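You operate a simulated robot arm through the tools that you are given. There is no shell and no other tool.

You are at the controls of a simulated robot arm. One attempt, no reset.

TASK
Run the shaker for the card's time, then take the lid off.
Fine: clamp the lid, set the dial, start, wait till it stops, free the clamp; the lid goes on its mat.

Only the result counts: the job must be done as asked and must still hold three seconds after the hand-in. Knocking over, shifting, dropping, spilling or breaking anything else fails it. Lids that push on must go on centred and level and be pressed home; caps that screw on are set level and turned clockwise until they are tight.

THE ROBOT
A 7-joint arm with a two-finger parallel gripper, fixed in place. Base frame: the origin is at the foot of the arm, x ahead of it, y to its left, z up; the work surface is at about z = 80. Units: cm, rad, N and s.
With the tool pointing down near the work surface it reaches from about 24 to 68 cm from the base axis. Its first joint turns from -1.152 to 1.152 rad. Payload 2.4 kg.
The TCP is the grasp point between the finger pads, 3 cm short of the fingertips. In the tool frame z runs along the fingers and y along their closing line. The gripper opens to 9.4 cm. The fingers are 2.8 cm wide and 1 cm thick; the gripper's body (5 by 9.6 cm) begins 5.5 cm behind the TCP.
Orientation is told as [roll, pitch, yaw] about the base's x, y, z axes, in that order, counted from this pose: with the fingers straight down and closing along the base's y, the tool's x points along the base's -x, its y along +y and its z along -z.

THE INTERFACE
- The arm moves only by the tool servo_tool. Its argument "deltas" is a list of rows, each a list of 3 entries, a list of its own where there are three numbers: the shift along the tool's x, y, z in m, then the turn, a rotation vector about the tool's x, y, z in degrees, then the opening in per cent of the stroke, from 0 (shut) to 100 (fully open). In form: [[[x, y, z], [rx, ry, rz], jaw], ...]. A call has 1 to 20 rows; each row shifts and turns the commanded pose from where the row before left it, along the tool's axes as they then stand. Each row takes 0.2 s and may step no farther than 5 cm and 0.15 rad from the row before; otherwise, or with a gripper value out of range, the whole call is refused. Where a pose cannot be reached the arm comes as near as it can. A force on the tool above 90 N (or 10 N above the force at the start of the call, whichever is more), or a blocked arm, ends the call early, and 0.2 s more pass. The fingers move at their own pace (about 15.3 cm/s each) and stop on an object; they squeeze with about 39 N. The grip force told is the motor's: it shows also when the fingers shut on nothing. Time passes only in rows, and 0.2 s behind the last, so rows that do not move let the fingers close. The reply holds the time, the measured pose of the TCP, the force on the tool along the base axes, the opening and the grip force, in the units named above and with some noise, with the torque about the TCP (base axes, N m) and any sound that the robot's microphone picked up, and new pictures: "pictures" is both (left out), scene, wrist or none.
- Cameras (640 x 400 px; columns grow to the right, rows downward): "scene" is fixed at [5.28, 49.4, 144.87]; the picture's right is [-0.59, -0.81, 0.00], its down [-0.49, 0.36, -0.79] and it looks along [0.64, -0.47, -0.61] (base axes); focal length 229 px, centre (320, 200). "wrist" rides on the gripper at [7.6, 1.4, -10.2] in the tool frame; the picture's right is [-0.18, 0.98, 0.00], its down [-0.75, -0.14, -0.64] and it looks along [-0.63, -0.12, 0.77] (tool axes); focal length 243 px, centre (320, 200). There is no depth. A picture from a camera that has moved, and an enlarged one, comes with that camera's place and axes in the base frame and with its lens. The place of the scene camera against the robot may be out by one fixed shift of up to 1.2 cm in any direction.
- inspect(camera, box): a new picture of the part [left, top, right, bottom] of that camera's present view, enlarged. No time passes.
- finish_job(): hands the job in; it is judged then, once.

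Nothing tells you positions but the pictures and the camera data. Unless the task says otherwise, let go and move clear before handing in.

The tools are called after ">>>" as name(argument=value, ...) on one line, values as JSON. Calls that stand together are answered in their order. servo_tool: Moves the arm, as the interface text tells. Its arguments: {"type":"object","properties":{"deltas":{"type":"array","items":{"type":"array"}},"pictures":{"type":"string","enum":["both","scene","wrist","none"]}},"required":["deltas"]} The other tools are called the same way: inspect (camera, box) takes an enlarged picture of a part of a camera's view; finish_job () hands the job in.

At the start:

```text
clock: 0.0
tcp_pos: [39.23, -10.52, 131.56]
ee_rot: [-0.001, 0.001, 0.0]
ft_force: [-0.1, -0.2, 0.3]
ft_torque: [0.01, -0.01, -0.01]
grip_width: 9.4
finger_force: 0.1
```

scene: 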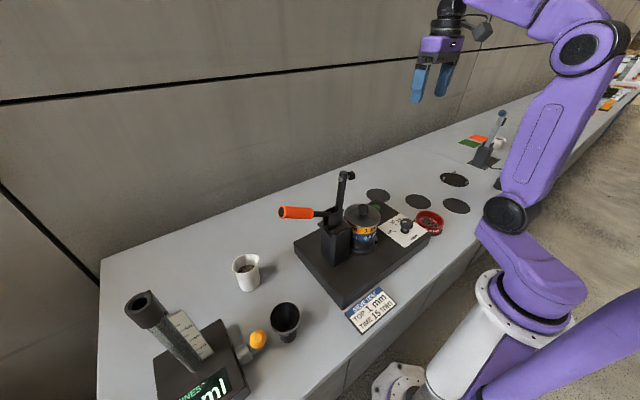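
wrist: 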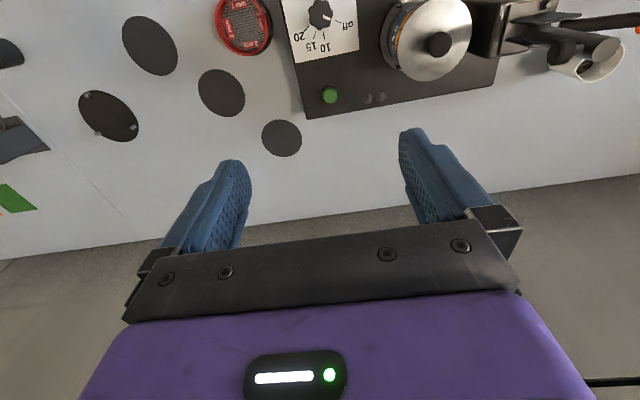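

I see a sieve shaker on a dark base with an orange-handled toggle clamp, a dial panel, a green button and a card in front. I'll enlarge the pictures first to read the card and the dial.

>>> inspect(camera="scene", box=[270, 160, 450, 340])

>>> inspect(camera="scene", box=[335, 275, 415, 340])

>>> inspect(camera="wrist", box=[200, 0, 520, 200])

>>> inspect(camera="wrist", box=[280, 0, 400, 120])

>>> inspect(camera="scene", box=[360, 100, 540, 220])

```text
2.22 times, centred on (360, 250) of scene
camera zoom: at [5.28, 49.4, 144.87], right [-0.59, -0.81, 0.0], down [-0.49, 0.36, -0.79], along [0.64, -0.47, -0.61], focal length 509 px, centre (231, 89)
```

zoom: 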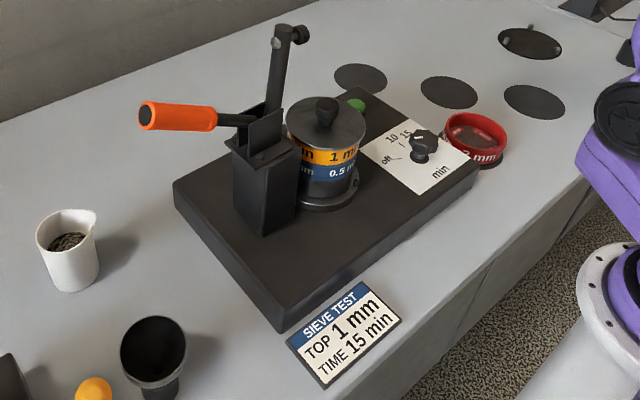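

```text
6.15 times, centred on (375, 308) of scene
camera zoom: at [5.28, 49.4, 144.87], right [-0.59, -0.81, 0.0], down [-0.49, 0.36, -0.79], along [0.64, -0.47, -0.61], focal length 1410 px, centre (-18, -462)
```

zoom: 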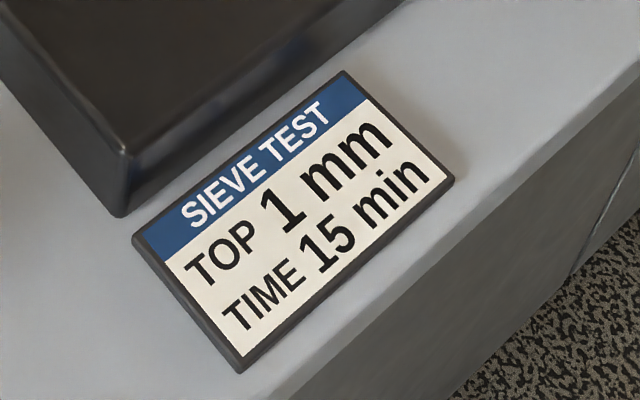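

```text
2.00 times, centred on (360, 100) of wrist
camera zoom: at [31.48, -9.22, 141.79], right [0.18, 0.98, 0.0], down [0.75, -0.14, 0.64], along [0.63, -0.12, -0.77], focal length 485 px, centre (240, 400)
```

zoom: 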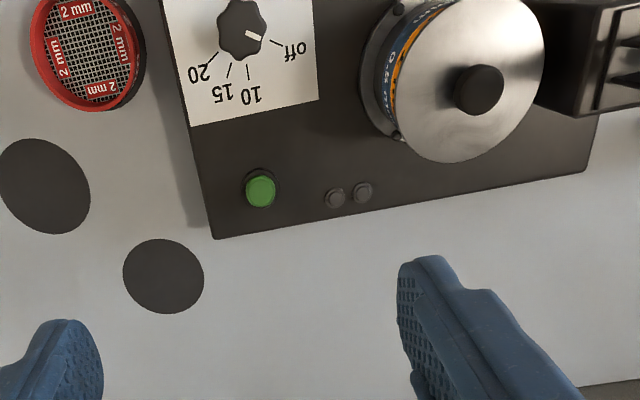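

```text
3.33 times, centred on (340, 60) of wrist
camera zoom: at [31.48, -9.22, 141.79], right [0.18, 0.98, 0.0], down [0.75, -0.14, 0.64], along [0.63, -0.12, -0.77], focal length 809 px, centre (253, 667)
```

zoom: 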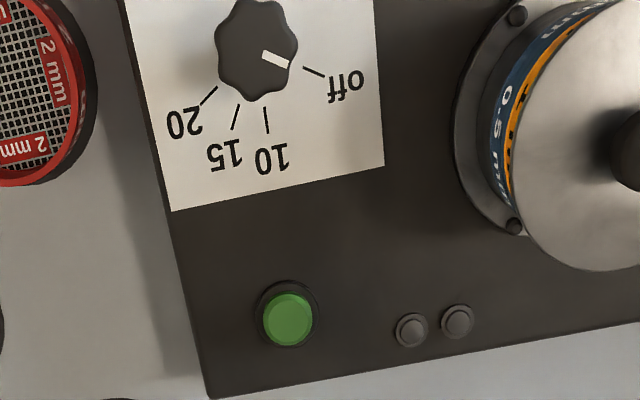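

```text
3.33 times, centred on (450, 160) of scene
camera zoom: at [5.28, 49.4, 144.87], right [-0.59, -0.81, 0.0], down [-0.49, 0.36, -0.79], along [0.64, -0.47, -0.61], focal length 764 px, centre (-113, 333)
```

zoom: 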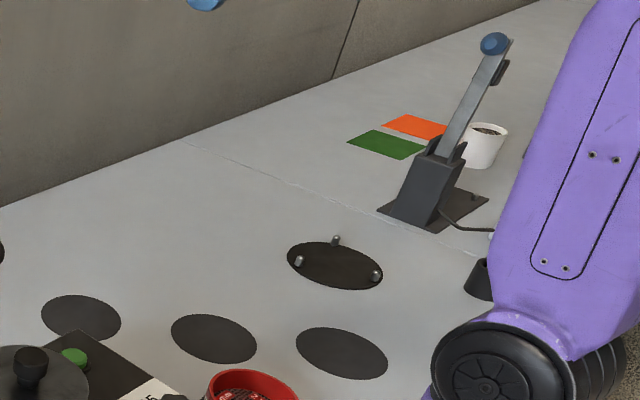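

The card asks for 15 min and the top sieve is already the orange 1 mm; the dial is at "off". The lid knob is near (40, 6.7, 100), the dial near (34, -10), the green button near (48, -10), and three mats lie to the right. Next I'll move the wrist camera over the clamp for a better view.

>>> servo_tool(deltas=[[[0, 0.05, 0], [0, 0, 0], 100], [[0, 0.05, 0], [0, 0, 0], 100], [[0.0, 0.05, 0], [0, 0, 0], 100], [[0.0, 0.05, 0], [0, 0, 0], 100], [[0, 0.03, 0], [0, 0, 0], 100], [[0, 0, 0], [0, 0, 0], 100]], pictures="both")

```text
clock: 1.4
tcp_pos: [39.1, 12.41, 131.66]
ee_rot: [0.001, 0.001, -0.001]
ft_force: [0.2, 0.2, 0.5]
ft_torque: [0.01, 0.01, -0.02]
grip_width: 9.41
finger_force: 0.0
camera wrist: at [31.49, 13.77, 141.84], right [0.19, 0.98, 0.0], down [0.75, -0.14, 0.64], along [0.63, -0.12, -0.77], focal length 243 px, centre (320, 200)
```

scene: 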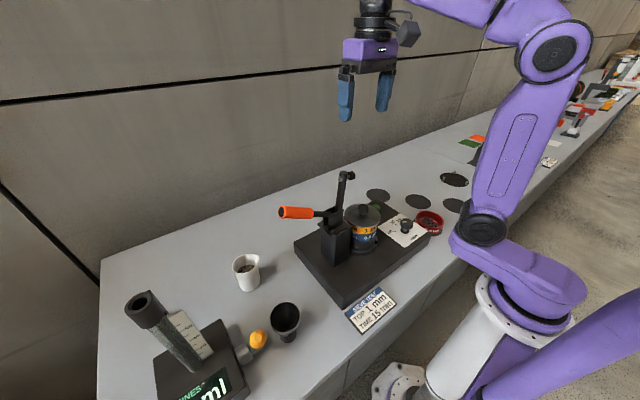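
wrist: 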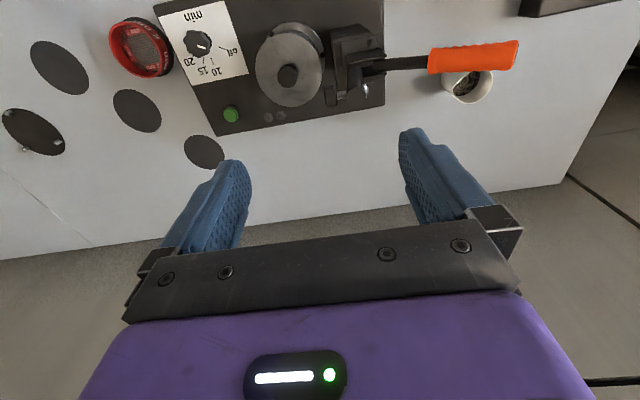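

The wrist camera now shows the clamp, its orange handle pointing to +y, the lid, the dial and the button. I'll enlarge those areas.

>>> inspect(camera="wrist", box=[240, 0, 540, 188])

>>> inspect(camera="wrist", box=[0, 0, 240, 180])

>>> inspect(camera="scene", box=[270, 160, 400, 280])

>>> inspect(camera="scene", box=[360, 160, 500, 250])

```text
2.13 times, centred on (390, 94) of wrist
camera zoom: at [31.49, 13.77, 141.84], right [0.19, 0.98, 0.0], down [0.75, -0.14, 0.64], along [0.63, -0.12, -0.77], focal length 516 px, centre (171, 426)
```

zoom: 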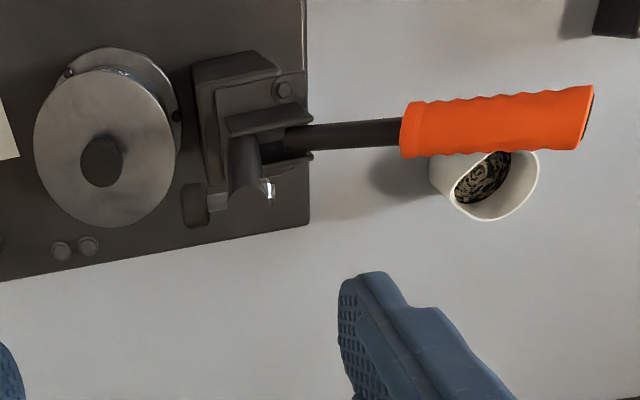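

```text
2.22 times, centred on (120, 90) of wrist
camera zoom: at [31.49, 13.77, 141.84], right [0.19, 0.98, 0.0], down [0.75, -0.14, 0.64], along [0.63, -0.12, -0.77], focal length 539 px, centre (764, 444)
```

zoom: 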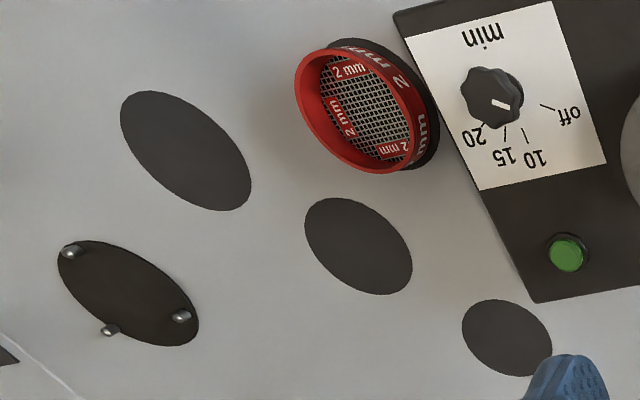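

```text
3.33 times, centred on (335, 220) of scene
camera zoom: at [5.28, 49.41, 144.87], right [-0.59, -0.81, 0.0], down [-0.49, 0.36, -0.79], along [0.64, -0.47, -0.61], focal length 764 px, centre (270, 133)
```

zoom: 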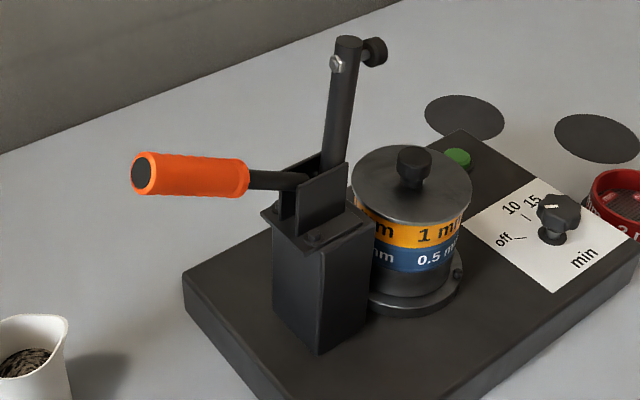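

```text
4.44 times, centred on (430, 205) of scene
camera zoom: at [5.28, 49.41, 144.87], right [-0.59, -0.81, 0.0], down [-0.49, 0.36, -0.79], along [0.64, -0.47, -0.61], focal length 1018 px, centre (-169, 178)
```

zoom: 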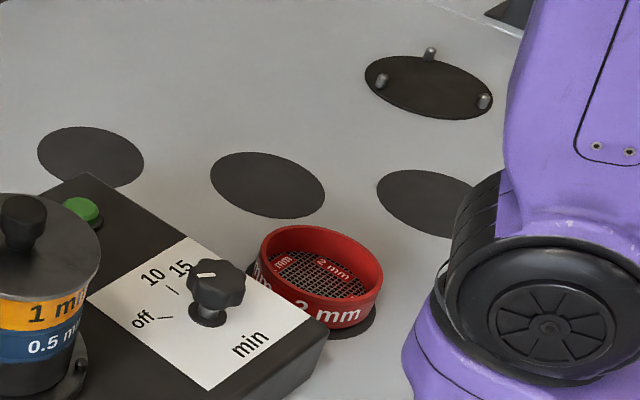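

The red 2 mm sieve seems to sit on its own dark mat, leaving three empty ones to its right. I'll go over there high up to compare the mats' sizes and look for any markings.

>>> servo_tool(deltas=[[[0, -0.05, 0], [0, 0, 0], 100], [[0, -0.05, 0], [0, 0, 0], 100], [[0, -0.05, 0], [0, 0, 0], 100], [[0, -0.05, 0], [0, 0, 0], 100], [[0, -0.05, 0], [0, 0, 0], 100], [[0, -0.05, 0], [0, 0, 0], 100], [[0, -0.05, 0], [0, 0, 0], 100], [[0, -0.05, 0], [0, 0, 0], 100], [[0, -0.05, 0.03], [0, 0, 0], 100], [[0, -0.03, 0.03], [0, 0, 0], 100], [[0, 0, 0.04], [0, 0, 0], 100], [[0, 0, 0], [0, 0, 0], 100]], pictures="wrist")

```text
refused: row 9 steps farther than a row can; nothing moved
```

The row step was a bit too long; I'll resend with shorter diagonal steps toward the mats.

>>> servo_tool(deltas=[[[0, -0.05, 0], [0, 0, 0], 100], [[0, -0.05, 0], [0, 0, 0], 100], [[0, -0.05, 0], [0, 0, 0], 100], [[0, -0.05, 0], [0, 0, 0], 100], [[0, -0.05, 0], [0, 0, 0], 100], [[0, -0.05, 0], [0, 0, 0], 100], [[0, -0.05, 0], [0, 0, 0], 100], [[0, -0.05, 0], [0, 0, 0], 100], [[0, -0.04, 0.03], [0, 0, 0], 100], [[0, -0.03, 0.03], [0, 0, 0], 100], [[0, 0, 0.04], [0, 0, 0], 100], [[0, 0, 0], [0, 0, 0], 100]], pictures="wrist")

```text
clock: 4.0
tcp_pos: [38.99, -34.64, 121.63]
ee_rot: [0.001, 0.001, -0.002]
ft_force: [0.7, 0.5, -0.4]
ft_torque: [0.03, 0.03, 0.03]
grip_width: 9.4
finger_force: 0.1
camera wrist: at [31.35, -33.23, 131.81], right [0.18, 0.98, 0.0], down [0.75, -0.14, 0.64], along [0.63, -0.12, -0.77], focal length 243 px, centre (320, 200)
```

wrist: 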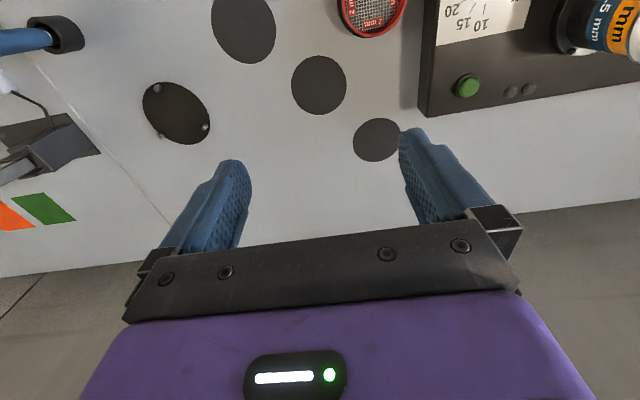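

>>> inspect(camera="wrist", box=[130, 0, 450, 200])

>>> inspect(camera="wrist", box=[200, 0, 420, 137])

>>> inspect(camera="wrist", box=[420, 0, 640, 137])

```text
2.00 times, centred on (290, 100) of wrist
camera zoom: at [31.35, -33.23, 131.81], right [0.18, 0.98, 0.0], down [0.75, -0.14, 0.64], along [0.63, -0.12, -0.77], focal length 485 px, centre (380, 400)
```

zoom: 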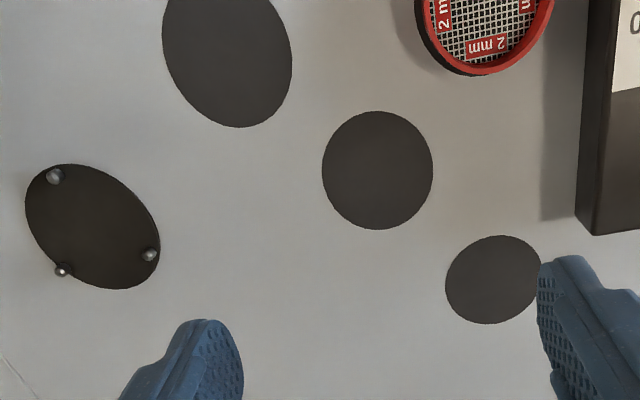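

```text
2.91 times, centred on (310, 68) of wrist
camera zoom: at [31.35, -33.23, 131.81], right [0.18, 0.98, 0.0], down [0.75, -0.14, 0.64], along [0.63, -0.12, -0.77], focal length 706 px, centre (349, 582)
```

zoom: 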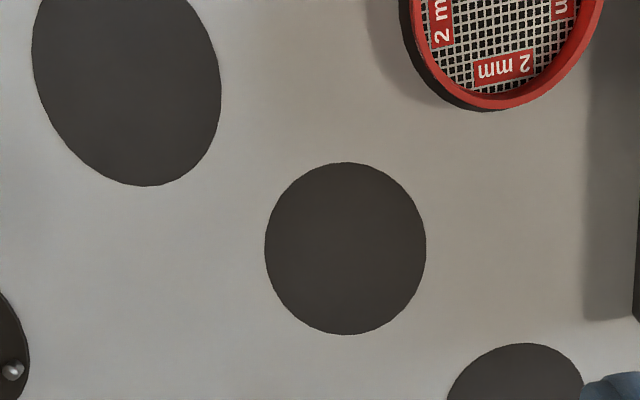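

```text
2.91 times, centred on (530, 68) of wrist
camera zoom: at [31.35, -33.23, 131.81], right [0.18, 0.98, 0.0], down [0.75, -0.14, 0.64], along [0.63, -0.12, -0.77], focal length 706 px, centre (-291, 582)
```

zoom: 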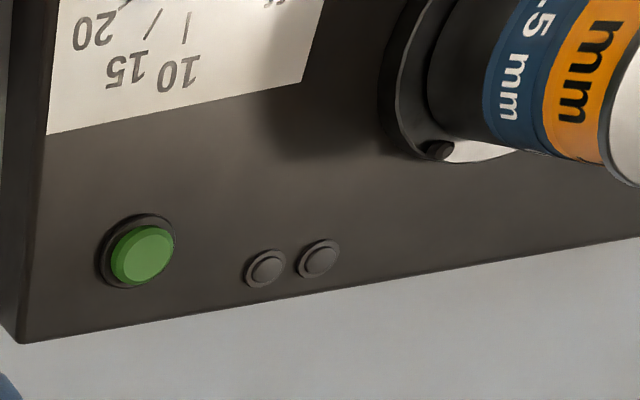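

All three empty mats look the same so far, about 11 cm across. I'll go lower over them to look for markings.

>>> servo_tool(deltas=[[[-0.03, 0, 0.04], [0, 0, 0], 100], [[-0.03, 0, 0.04], [0, 0, 0], 100], [[0, 0, 0.05], [0, 0, 0], 100], [[0, 0, 0.04], [0, 0, 0], 100], [[0, 0, 0], [0, 0, 0], 100]], pictures="wrist")

```text
clock: 5.2
tcp_pos: [44.76, -34.63, 104.6]
ee_rot: [0.001, -0.001, 0.002]
ft_force: [0.2, 0.0, 0.2]
ft_torque: [0.0, -0.03, 0.0]
grip_width: 9.39
finger_force: 0.1
camera wrist: at [37.19, -33.16, 114.77], right [0.18, 0.98, 0.0], down [0.75, -0.14, 0.64], along [0.63, -0.12, -0.77], focal length 243 px, centre (320, 200)
```

wrist: 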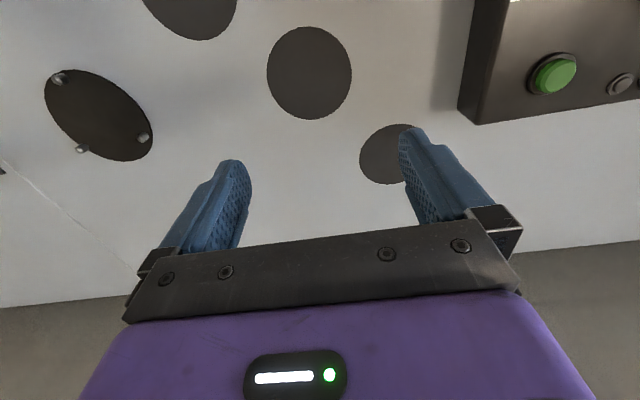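

>>> inspect(camera="wrist", box=[250, 10, 370, 130])

>>> inspect(camera="wrist", box=[340, 100, 440, 200])

>>> inspect(camera="wrist", box=[120, 0, 270, 90])

>>> inspect(camera="wrist", box=[500, 0, 640, 110])

```text
3.33 times, centred on (310, 70) of wrist
camera zoom: at [37.19, -33.16, 114.77], right [0.18, 0.98, 0.0], down [0.75, -0.14, 0.64], along [0.63, -0.12, -0.77], focal length 809 px, centre (353, 633)
```

zoom: 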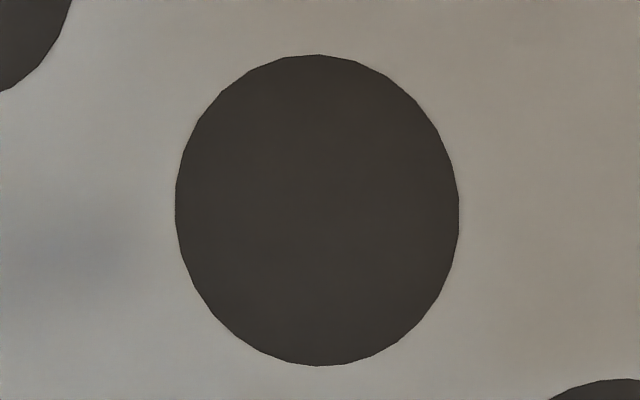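

```text
4.00 times, centred on (390, 150) of wrist
camera zoom: at [37.19, -33.16, 114.77], right [0.18, 0.98, 0.0], down [0.75, -0.14, 0.64], along [0.63, -0.12, -0.77], focal length 970 px, centre (40, 400)
```

zoom: 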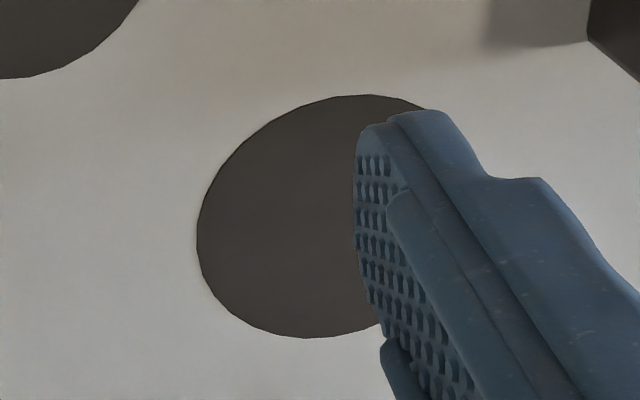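

```text
4.27 times, centred on (195, 45) of wrist
camera zoom: at [37.19, -33.16, 114.77], right [0.18, 0.98, 0.0], down [0.75, -0.14, 0.64], along [0.63, -0.12, -0.77], focal length 1035 px, centre (853, 861)
```

zoom: 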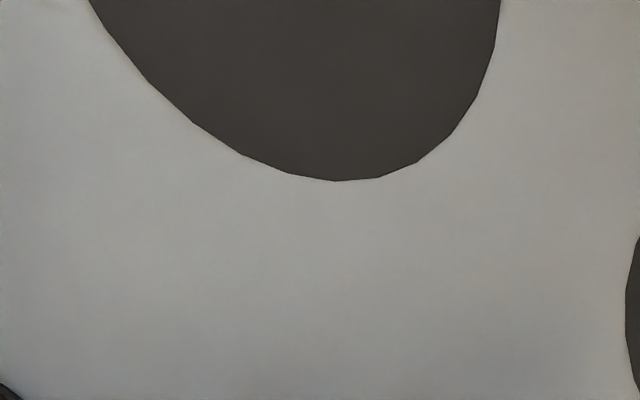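

```text
3.64 times, centred on (570, 55) of wrist
camera zoom: at [37.19, -33.16, 114.77], right [0.18, 0.98, 0.0], down [0.75, -0.14, 0.64], along [0.63, -0.12, -0.77], focal length 882 px, centre (-589, 727)
```

zoom: 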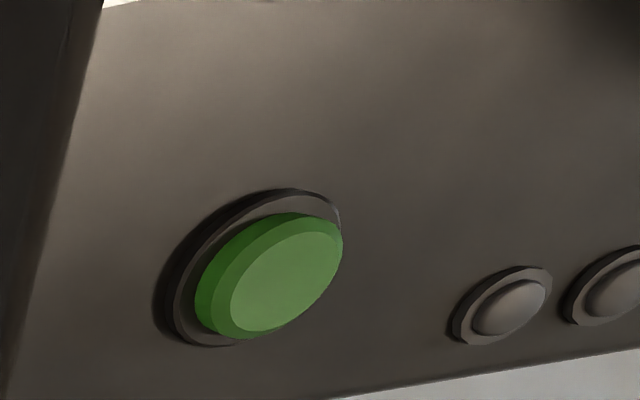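

The mats are plain and equal in size. Next I'll rise and cross to the clamp side, high above the clamp arm, to deal with the handle.

>>> servo_tool(deltas=[[[0, 0, -0.05], [0, 0, 0], 100], [[0, 0, -0.05], [0, 0, 0], 100], [[0, 0, -0.05], [0, 0, 0], 100], [[0, 0, -0.05], [0, 0, 0], 100], [[0, 0, -0.05], [0, 0, 0], 100], [[0, 0.05, 0], [0, 0, 0], 100], [[0, 0.05, 0], [0, 0, 0], 100], [[0, 0.05, 0], [0, 0, 0], 100], [[0, 0.05, 0], [0, 0, 0], 100], [[0, 0.05, 0], [0, 0, 0], 100], [[0, 0.05, 0], [0, 0, 0], 100], [[0, 0.05, 0], [0, 0, 0], 100], [[0, 0.05, 0], [0, 0, 0], 100], [[0, 0.05, 0], [0, 0, 0], 100], [[0.02, 0.045, 0], [0, 0, 0], 100], [[0.02, 0.045, 0], [0, 0, 0], 100], [[0, 0.05, 0], [0, 0, 0], 100], [[0, 0.05, 0], [0, 0, 0], 100], [[0, 0, 0], [0, 0, 0], 100]], pictures="both")

```text
clock: 9.2
tcp_pos: [41.08, 29.59, 126.98]
ee_rot: [-0.001, 0.001, -0.003]
ft_force: [0.2, 1.0, -0.2]
ft_torque: [-0.01, 0.01, -0.02]
grip_width: 9.4
finger_force: 0.0
out of reach, approached as far as the arm can: row 5
camera wrist: at [33.61, 30.9, 137.21], right [0.19, 0.98, 0.0], down [0.75, -0.14, 0.64], along [0.63, -0.12, -0.77], focal length 243 px, centre (320, 200)
```

scene: 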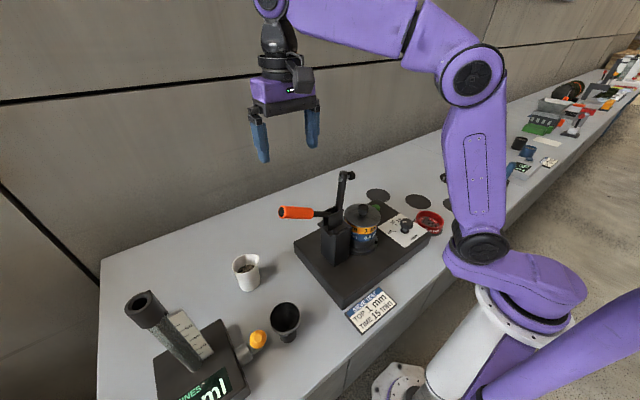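
wrist: 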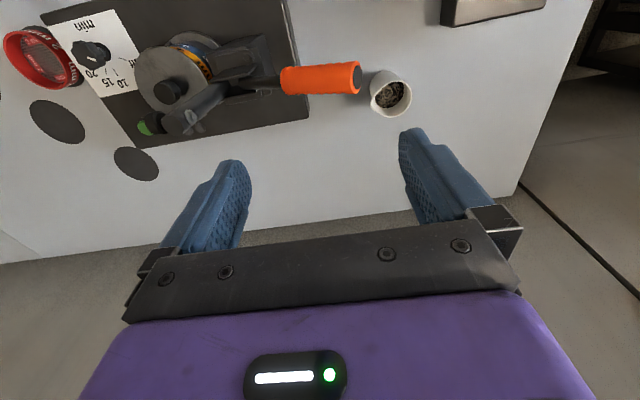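

The arm is now above the handle's side, at (41, 29.6, 127). I'll zoom on the clamp to triangulate the handle.

>>> inspect(camera="wrist", box=[120, 10, 420, 198])

>>> inspect(camera="wrist", box=[240, 30, 420, 142])

```text
2.13 times, centred on (270, 104) of wrist
camera zoom: at [33.61, 30.9, 137.21], right [0.19, 0.98, 0.0], down [0.75, -0.14, 0.64], along [0.63, -0.12, -0.77], focal length 516 px, centre (426, 404)
```

zoom: 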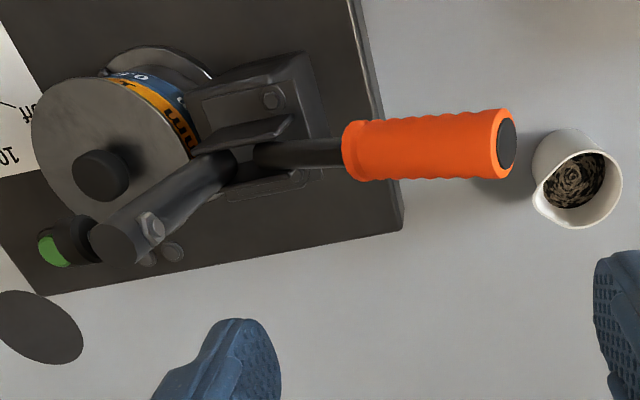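

```text
3.56 times, centred on (330, 86) of wrist
camera zoom: at [33.61, 30.9, 137.21], right [0.19, 0.98, 0.0], down [0.75, -0.14, 0.64], along [0.63, -0.12, -0.77], focal length 863 px, centre (284, 605)
```

zoom: 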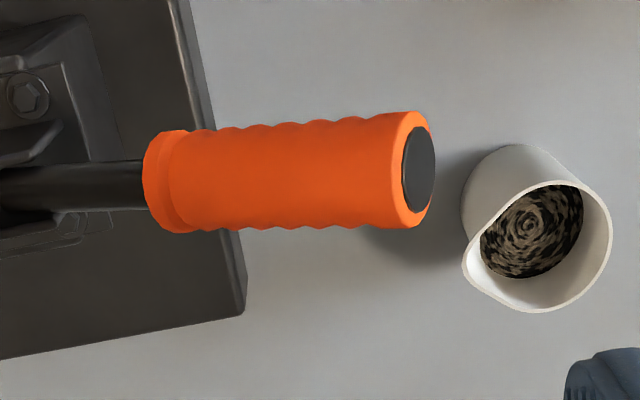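

The handle runs from about (40.0, 25.9, 107.8) to its end at (40.1, 33.3, 112.2), and the clamp arm is up at (39.4, 16.7, 116). I'll turn the gripper 90° so that it closes along base x and can straddle the handle.

>>> servo_tool(deltas=[[[0, 0, 0], [0, 0, 8.2], 100], [[0, 0, 0], [0, 0, 8.2], 100], [[0, 0, 0], [0, 0, 8.2], 100], [[0, 0, 0], [0, 0, 8.2], 100], [[0, 0, 0], [0, 0, 8.2], 100], [[0, 0, 0], [0, 0, 8.2], 100], [[0, 0, 0], [0, 0, 8.2], 100], [[0, 0, 0], [0, 0, 8.2], 100], [[0, 0, 0], [0, 0, 8.2], 100], [[0, 0, 0], [0, 0, 8.2], 100], [[0, 0, 0], [0, 0, 8.0], 100], [[0, 0, 0], [0, 0, 0], 100]], pictures="both")

```text
clock: 11.8
tcp_pos: [41.12, 29.36, 127.08]
ee_rot: [0.002, -0.001, -1.573]
ft_force: [0.9, -0.4, -0.2]
ft_torque: [-0.05, 0.03, 0.04]
grip_width: 9.4
finger_force: 0.1
camera wrist: at [42.6, 36.99, 137.3], right [0.98, -0.19, 0.0], down [-0.14, -0.75, 0.64], along [-0.12, -0.63, -0.77], focal length 243 px, centre (320, 200)
```

scene: 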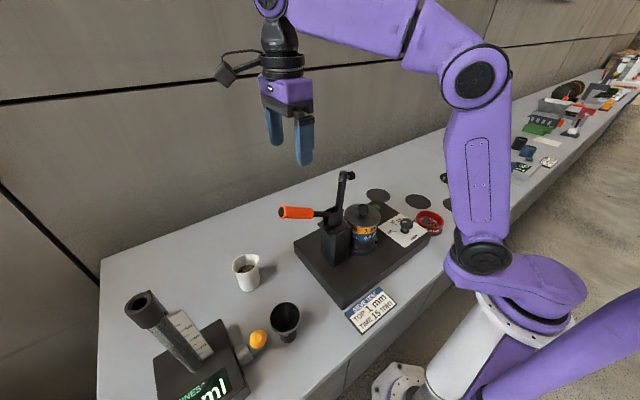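
wrist: 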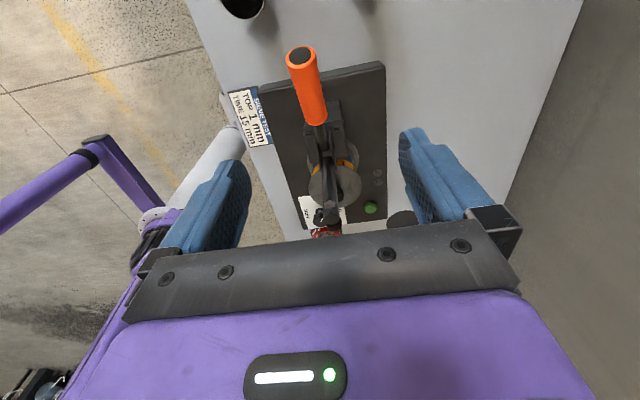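

The gripper now closes along x and the handle position agrees in this view too. A zoom on the clamp's hinge will tell me the pivot before I grip.

>>> inspect(camera="wrist", box=[230, 20, 430, 245])

>>> inspect(camera="wrist", box=[270, 80, 410, 240])

```text
1.78 times, centred on (330, 132) of wrist
camera zoom: at [42.6, 36.99, 137.3], right [0.98, -0.19, 0.0], down [-0.14, -0.75, 0.64], along [-0.12, -0.63, -0.77], focal length 431 px, centre (302, 320)
```

zoom: 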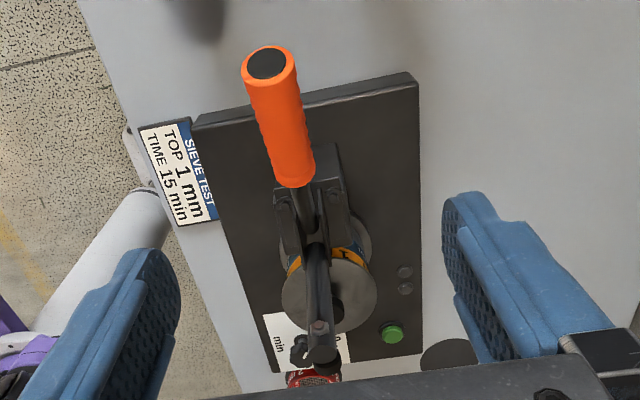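

```text
2.50 times, centred on (340, 160) of wrist
camera zoom: at [42.6, 36.99, 137.3], right [0.98, -0.19, 0.0], down [-0.14, -0.75, 0.64], along [-0.12, -0.63, -0.77], focal length 606 px, centre (270, 300)
```

zoom: 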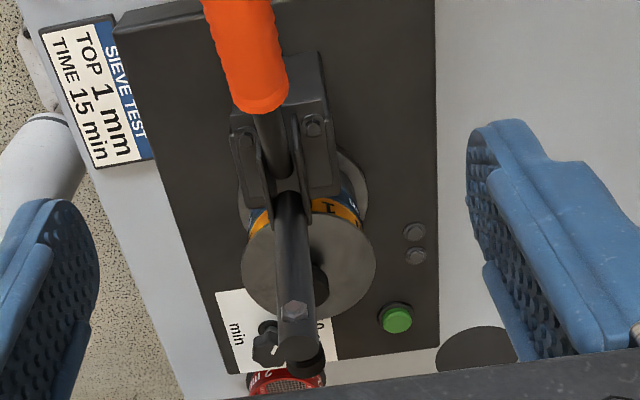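

The pivot is near (40.2, 18.5, 104). Now I lower the open gripper over the outer part of the handle, to (40.1, 31.0, 110.8), and close on it.

>>> servo_tool(deltas=[[[0.0164, -0.01, 0.03], [0, 0, 0], 100], [[0, 0, 0.04], [0, 0, 0], 100], [[0, 0, 0.04], [0, 0, 0], 100], [[0, 0, 0.03], [0, 0, 0], 100], [[0, 0, 0.023], [0, 0, 0], 100], [[0, 0, 0], [0, 0, 0], 100]], pictures="both")

```text
clock: 13.2
tcp_pos: [40.23, 31.06, 110.83]
ee_rot: [0.0, 0.001, -1.573]
ft_force: [-0.1, -0.2, 0.5]
ft_torque: [-0.02, 0.0, -0.02]
grip_width: 9.38
finger_force: 0.0
camera wrist: at [41.75, 38.7, 121.0], right [0.98, -0.19, 0.0], down [-0.14, -0.75, 0.64], along [-0.12, -0.63, -0.77], focal length 243 px, centre (320, 200)
```

scene: 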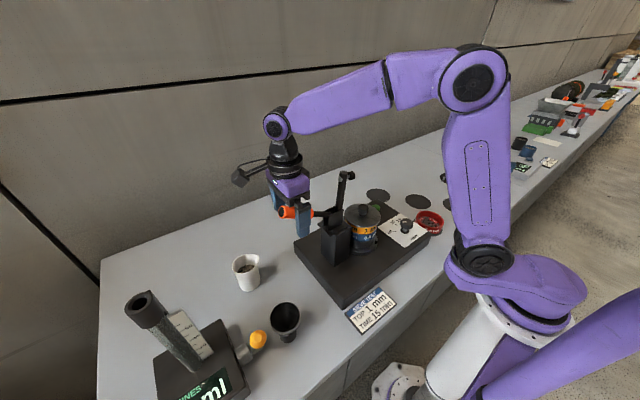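
wrist: 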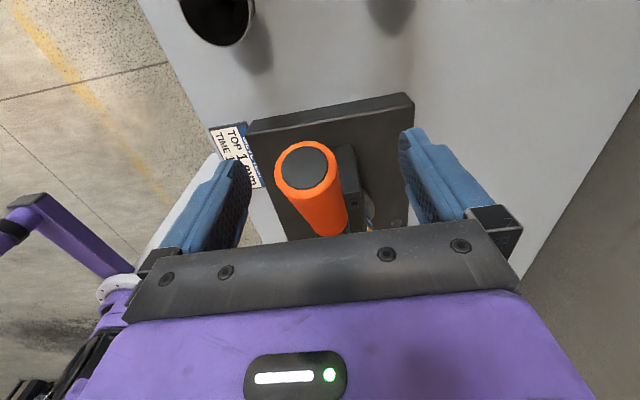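

The handle is between the fingers. I close the gripper on it.

>>> servo_tool(deltas=[[[0, 0, 0], [0, 0, 0], 10], [[0, 0, 0], [0, 0, 0], 10], [[0, 0, 0], [0, 0, 0], 10]], pictures="wrist")

```text
clock: 14.0
tcp_pos: [39.98, 31.13, 110.85]
ee_rot: [-0.006, -0.003, -1.569]
ft_force: [-22.6, -6.4, -0.3]
ft_torque: [0.12, -0.21, 0.28]
grip_width: 3.07
finger_force: 44.8
camera wrist: at [41.52, 38.75, 120.97], right [0.98, -0.18, -0.01], down [-0.14, -0.75, 0.65], along [-0.12, -0.63, -0.76], focal length 243 px, centre (320, 200)
```

wrist: 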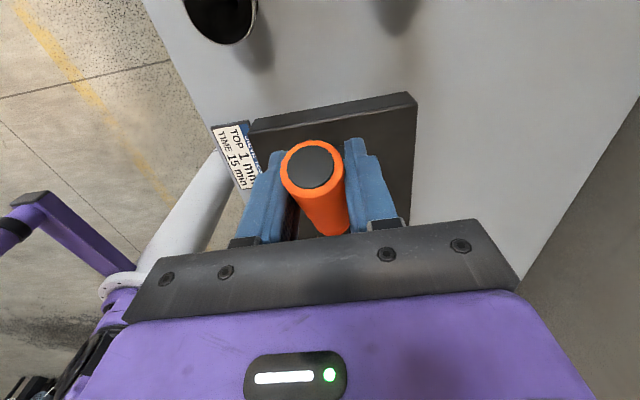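

The handle is held (3.07 cm), with a side force of about -23 N in x that I'll relieve by shifting a little. Then I lift along the arc around the pivot in small steps.

>>> servo_tool(deltas=[[[0, -0.0025, 0], [0, 0, 0], 10], [[-0.0068, 0, -0.0103], [0, 0, 0], 10], [[-0.0068, 0, -0.0103], [0, 0, 0], 10], [[0, 0, 0], [0, 0, 0], 10]], pictures="both")

```text
clock: 15.0
tcp_pos: [40.08, 29.83, 112.9]
ee_rot: [0.0, -0.002, -1.571]
ft_force: [-8.3, 1.7, -13.2]
ft_torque: [0.96, 0.0, 0.06]
grip_width: 3.06
finger_force: 45.4
camera wrist: at [41.48, 37.3, 123.06], right [0.98, -0.19, 0.0], down [-0.14, -0.75, 0.64], along [-0.12, -0.63, -0.77], focal length 243 px, centre (320, 200)
```

scene: 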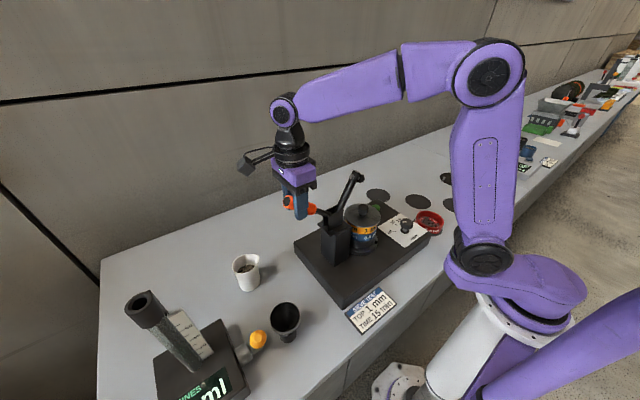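
wrist: 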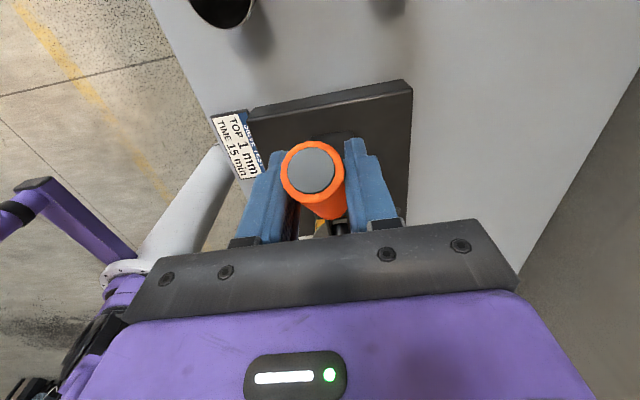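

The handle lifts and the clamp arm swings toward the lid with low forces. I'll continue along the arc.

>>> servo_tool(deltas=[[[-0.0083, 0, -0.0092], [0, 0, 0], 10], [[-0.0088, 0, -0.0088], [0, 0, 0], 10], [[-0.0097, 0, -0.0077], [0, 0, 0], 10], [[-0.0102, 0, -0.007], [0, 0, 0], 10], [[0, 0, 0], [0, 0, 0], 10]], pictures="both")

```text
clock: 16.2
tcp_pos: [39.91, 25.98, 116.12]
ee_rot: [0.001, -0.001, -1.573]
ft_force: [11.0, -2.5, -20.8]
ft_torque: [0.75, 0.05, -0.13]
grip_width: 3.05
finger_force: 44.9
camera wrist: at [41.47, 33.53, 126.32], right [0.98, -0.19, 0.0], down [-0.14, -0.75, 0.64], along [-0.12, -0.63, -0.77], focal length 243 px, centre (320, 200)
```

scene: 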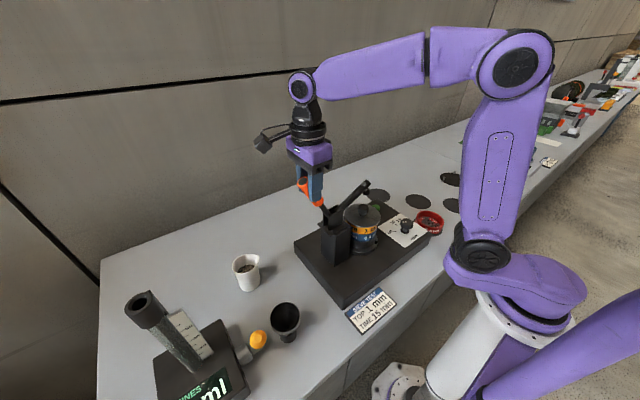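
wrist: 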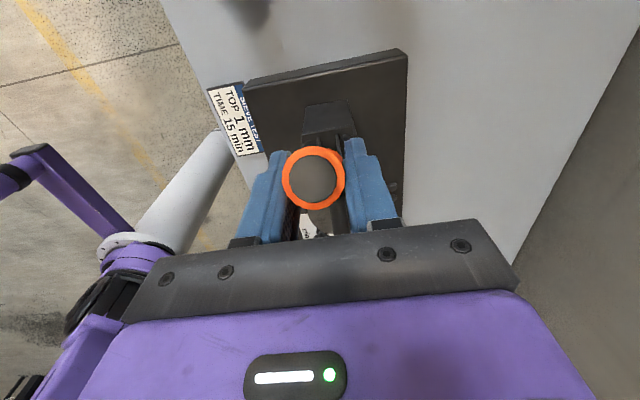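

The arm follows well and is about halfway down; the force points slightly inward, so I'll tighten the radius a little and go on.

>>> servo_tool(deltas=[[[-0.0113, 0.001, -0.0053], [0, 0, 0], 10], [[-0.0114, 0, -0.0045], [0, 0, 0], 10], [[-0.0117, 0, -0.0037], [0, 0, 0], 10], [[-0.0119, 0, -0.0029], [0, 0, 0], 10], [[0, 0, 0], [0, 0, 0], 10]], pictures="both")

>>> inspect(camera="scene", box=[270, 130, 430, 270])

```text
clock: 17.4
tcp_pos: [39.96, 21.51, 117.86]
ee_rot: [0.004, 0.003, -1.569]
ft_force: [13.6, 8.7, -8.4]
ft_torque: [1.13, -0.4, -0.22]
grip_width: 3.11
finger_force: 44.9
camera wrist: at [41.42, 28.98, 128.06], right [0.98, -0.18, 0.0], down [-0.14, -0.76, 0.64], along [-0.11, -0.63, -0.77], focal length 243 px, centre (320, 200)
```

scene: 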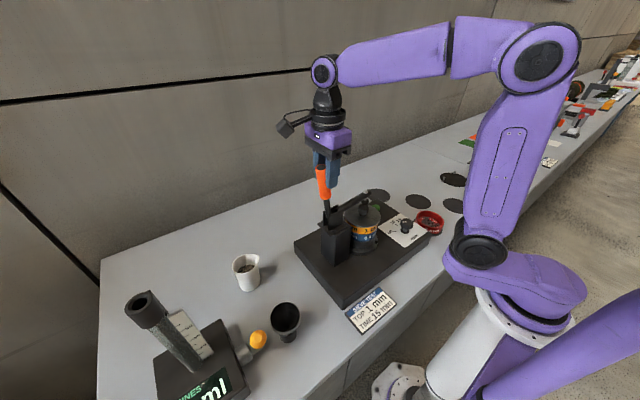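
wrist: 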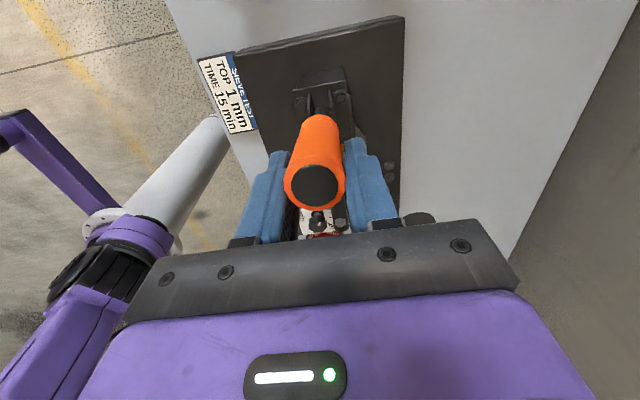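

```text
2.86 times, centred on (350, 200) of scene
camera zoom: at [5.34, 49.43, 144.86], right [-0.59, -0.81, 0.0], down [-0.49, 0.36, -0.79], along [0.64, -0.47, -0.61], focal length 655 px, centre (234, 200)
```

zoom: 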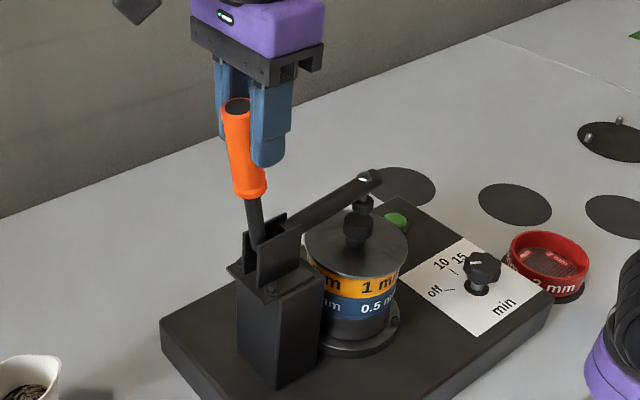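

The spindle is nearly on the lid's knob; the handle is about 10° short of vertical. I'll continue in smaller steps, watching the force for the toggle to lock.

>>> servo_tool(deltas=[[[-0.006, 0.001, -0.0012], [0, 0, 0], 10], [[-0.0061, 0, -0.0009], [0, 0, 0], 10], [[-0.0061, 0, -0.0006], [0, 0, 0], 10], [[-0.0061, 0, -0.0003], [0, 0, 0], 10], [[0, 0, 0], [0, 0, 0], 10]], pictures="both")

>>> inspect(camera="scene", box=[270, 130, 430, 270])

```text
clock: 18.6
tcp_pos: [39.87, 18.98, 118.07]
ee_rot: [-0.004, -0.002, -1.569]
ft_force: [-5.8, 4.1, -12.5]
ft_torque: [0.7, -0.87, -0.12]
grip_width: 3.08
finger_force: 45.1
camera wrist: at [41.5, 26.53, 128.22], right [0.98, -0.18, 0.0], down [-0.14, -0.75, 0.64], along [-0.12, -0.63, -0.76], focal length 243 px, centre (320, 200)
```

scene: 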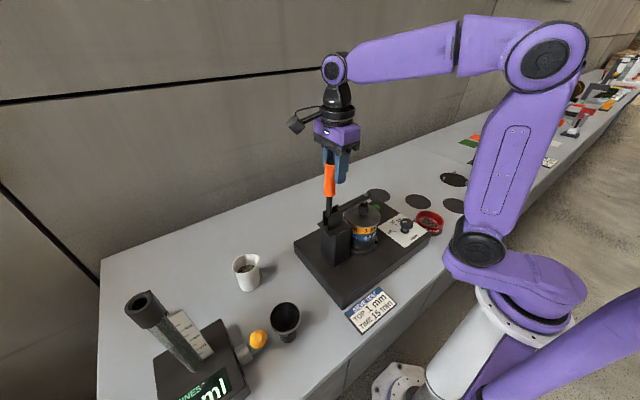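
wrist: 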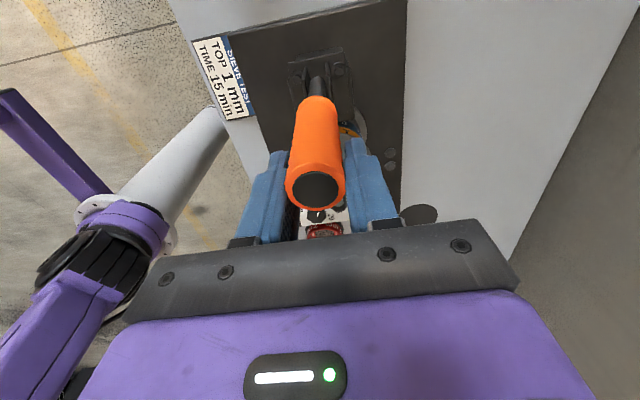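

```text
2.86 times, centred on (350, 200) of scene
camera zoom: at [5.27, 49.42, 144.87], right [-0.59, -0.81, 0.0], down [-0.49, 0.36, -0.79], along [0.64, -0.47, -0.61], focal length 655 px, centre (234, 200)
```

zoom: 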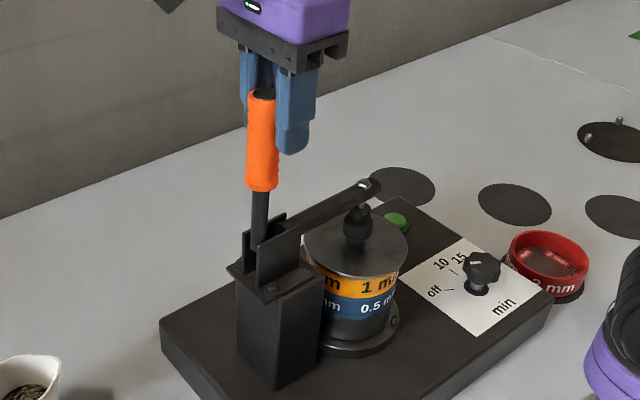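

The handle is now vertical and the spindle sits on the knob. I'll push a little further to see whether it locks or stops.

>>> servo_tool(deltas=[[[-0.006, 0, 0], [0, 0, 0], 10], [[-0.006, 0, 0.0004], [0, 0, 0], 10], [[0, 0, 0], [0, 0, 0], 10]], pictures="scene")

>>> inspect(camera="scene", box=[270, 130, 430, 270])

```text
clock: 19.4
tcp_pos: [39.99, 17.8, 118.0]
ee_rot: [-0.002, -0.002, -1.57]
ft_force: [-11.0, 4.5, -12.1]
ft_torque: [0.9, -0.51, -0.02]
grip_width: 3.11
finger_force: 45.1
```

scene: 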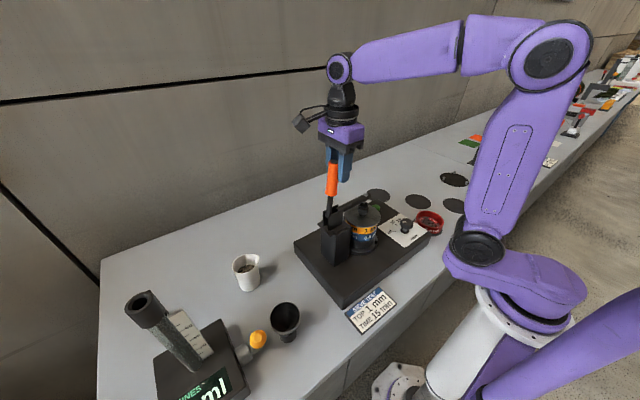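

```text
2.86 times, centred on (350, 200) of scene
camera zoom: at [5.26, 49.42, 144.87], right [-0.59, -0.81, 0.0], down [-0.49, 0.36, -0.79], along [0.64, -0.47, -0.61], focal length 655 px, centre (234, 200)
```

zoom: 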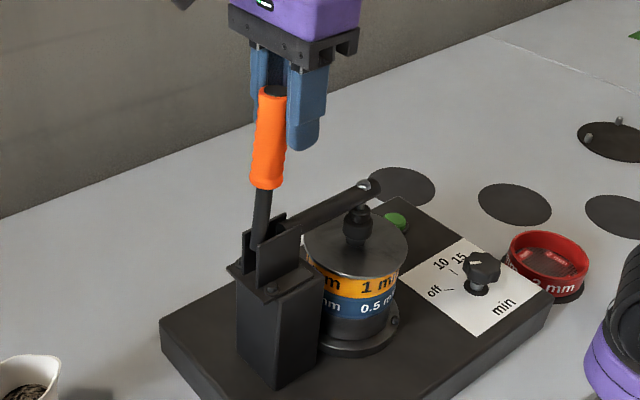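

The arm is down on the knob and the handle still moves freely, as in a toggle. I'll push on until it comes against its stop.

>>> servo_tool(deltas=[[[-0.006, 0, 0.0006], [0, 0, 0], 10], [[-0.006, 0, 0.001], [0, 0, 0], 10], [[0, 0, 0], [0, 0, 0], 10]], pictures="scene")

>>> inspect(camera="scene", box=[270, 130, 430, 270])

```text
clock: 20.2
tcp_pos: [40.12, 16.68, 117.87]
ee_rot: [0.002, 0.001, -1.568]
ft_force: [-8.8, 8.9, -3.9]
ft_torque: [0.6, -0.39, 0.18]
grip_width: 3.11
finger_force: 45.6
```

scene: 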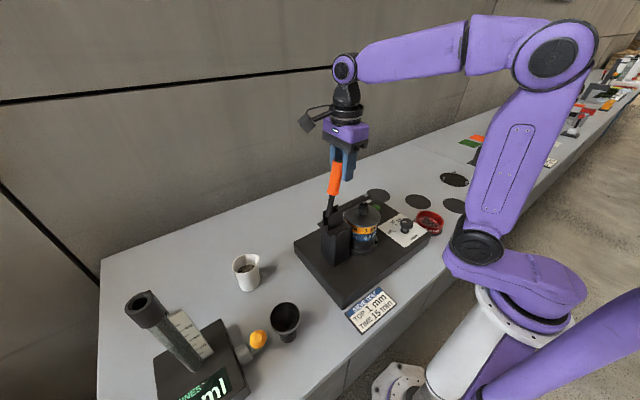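

```text
2.86 times, centred on (350, 200) of scene
camera zoom: at [5.25, 49.44, 144.86], right [-0.59, -0.81, 0.0], down [-0.49, 0.36, -0.79], along [0.64, -0.47, -0.61], focal length 655 px, centre (234, 200)
```

zoom: 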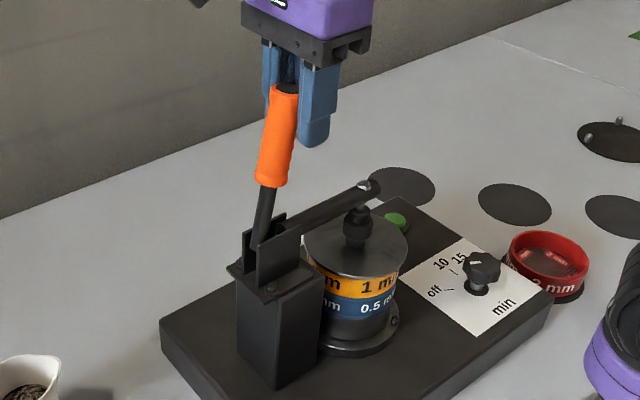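

The handle still turns with little resistance. I'll keep pushing in small steps until it meets its stop.

>>> servo_tool(deltas=[[[-0.006, 0.001, 0.0011], [0, 0, 0], 10], [[-0.006, 0, 0.0014], [0, 0, 0], 10], [[-0.006, 0, 0.0017], [0, 0, 0], 10], [[-0.006, 0, 0.002], [0, 0, 0], 10], [[0, 0, 0], [0, 0, 0], 10]], pictures="both")

>>> inspect(camera="scene", box=[270, 130, 430, 270])

```text
clock: 21.4
tcp_pos: [40.0, 14.05, 117.24]
ee_rot: [-0.004, -0.002, -1.572]
ft_force: [-0.4, 1.1, 0.5]
ft_torque: [-0.06, -0.01, 0.01]
grip_width: 0.97
finger_force: 0.0
camera wrist: at [41.56, 21.61, 127.38], right [0.98, -0.19, 0.0], down [-0.14, -0.75, 0.64], along [-0.12, -0.63, -0.76], focal length 243 px, centre (320, 200)
```

scene: 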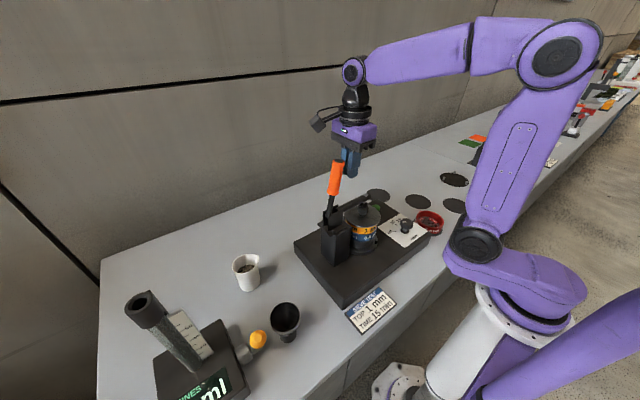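
wrist: 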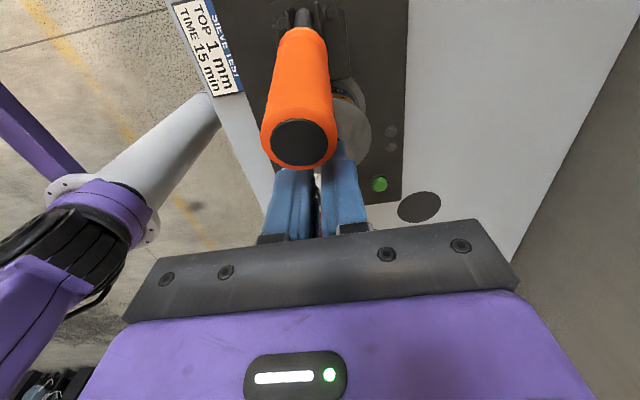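

```text
2.86 times, centred on (350, 200) of scene
camera zoom: at [5.28, 49.4, 144.87], right [-0.59, -0.81, 0.0], down [-0.49, 0.36, -0.79], along [0.64, -0.47, -0.61], focal length 655 px, centre (234, 200)
```

zoom: 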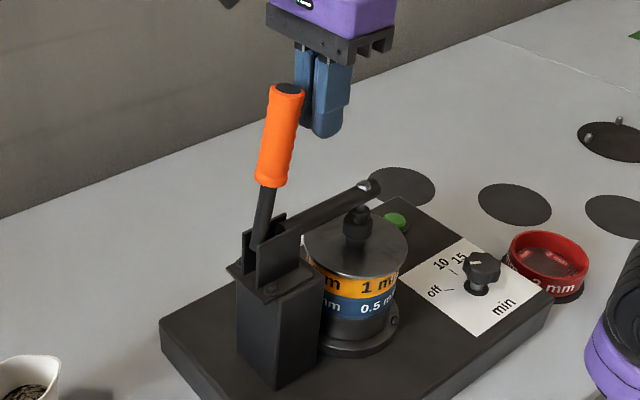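

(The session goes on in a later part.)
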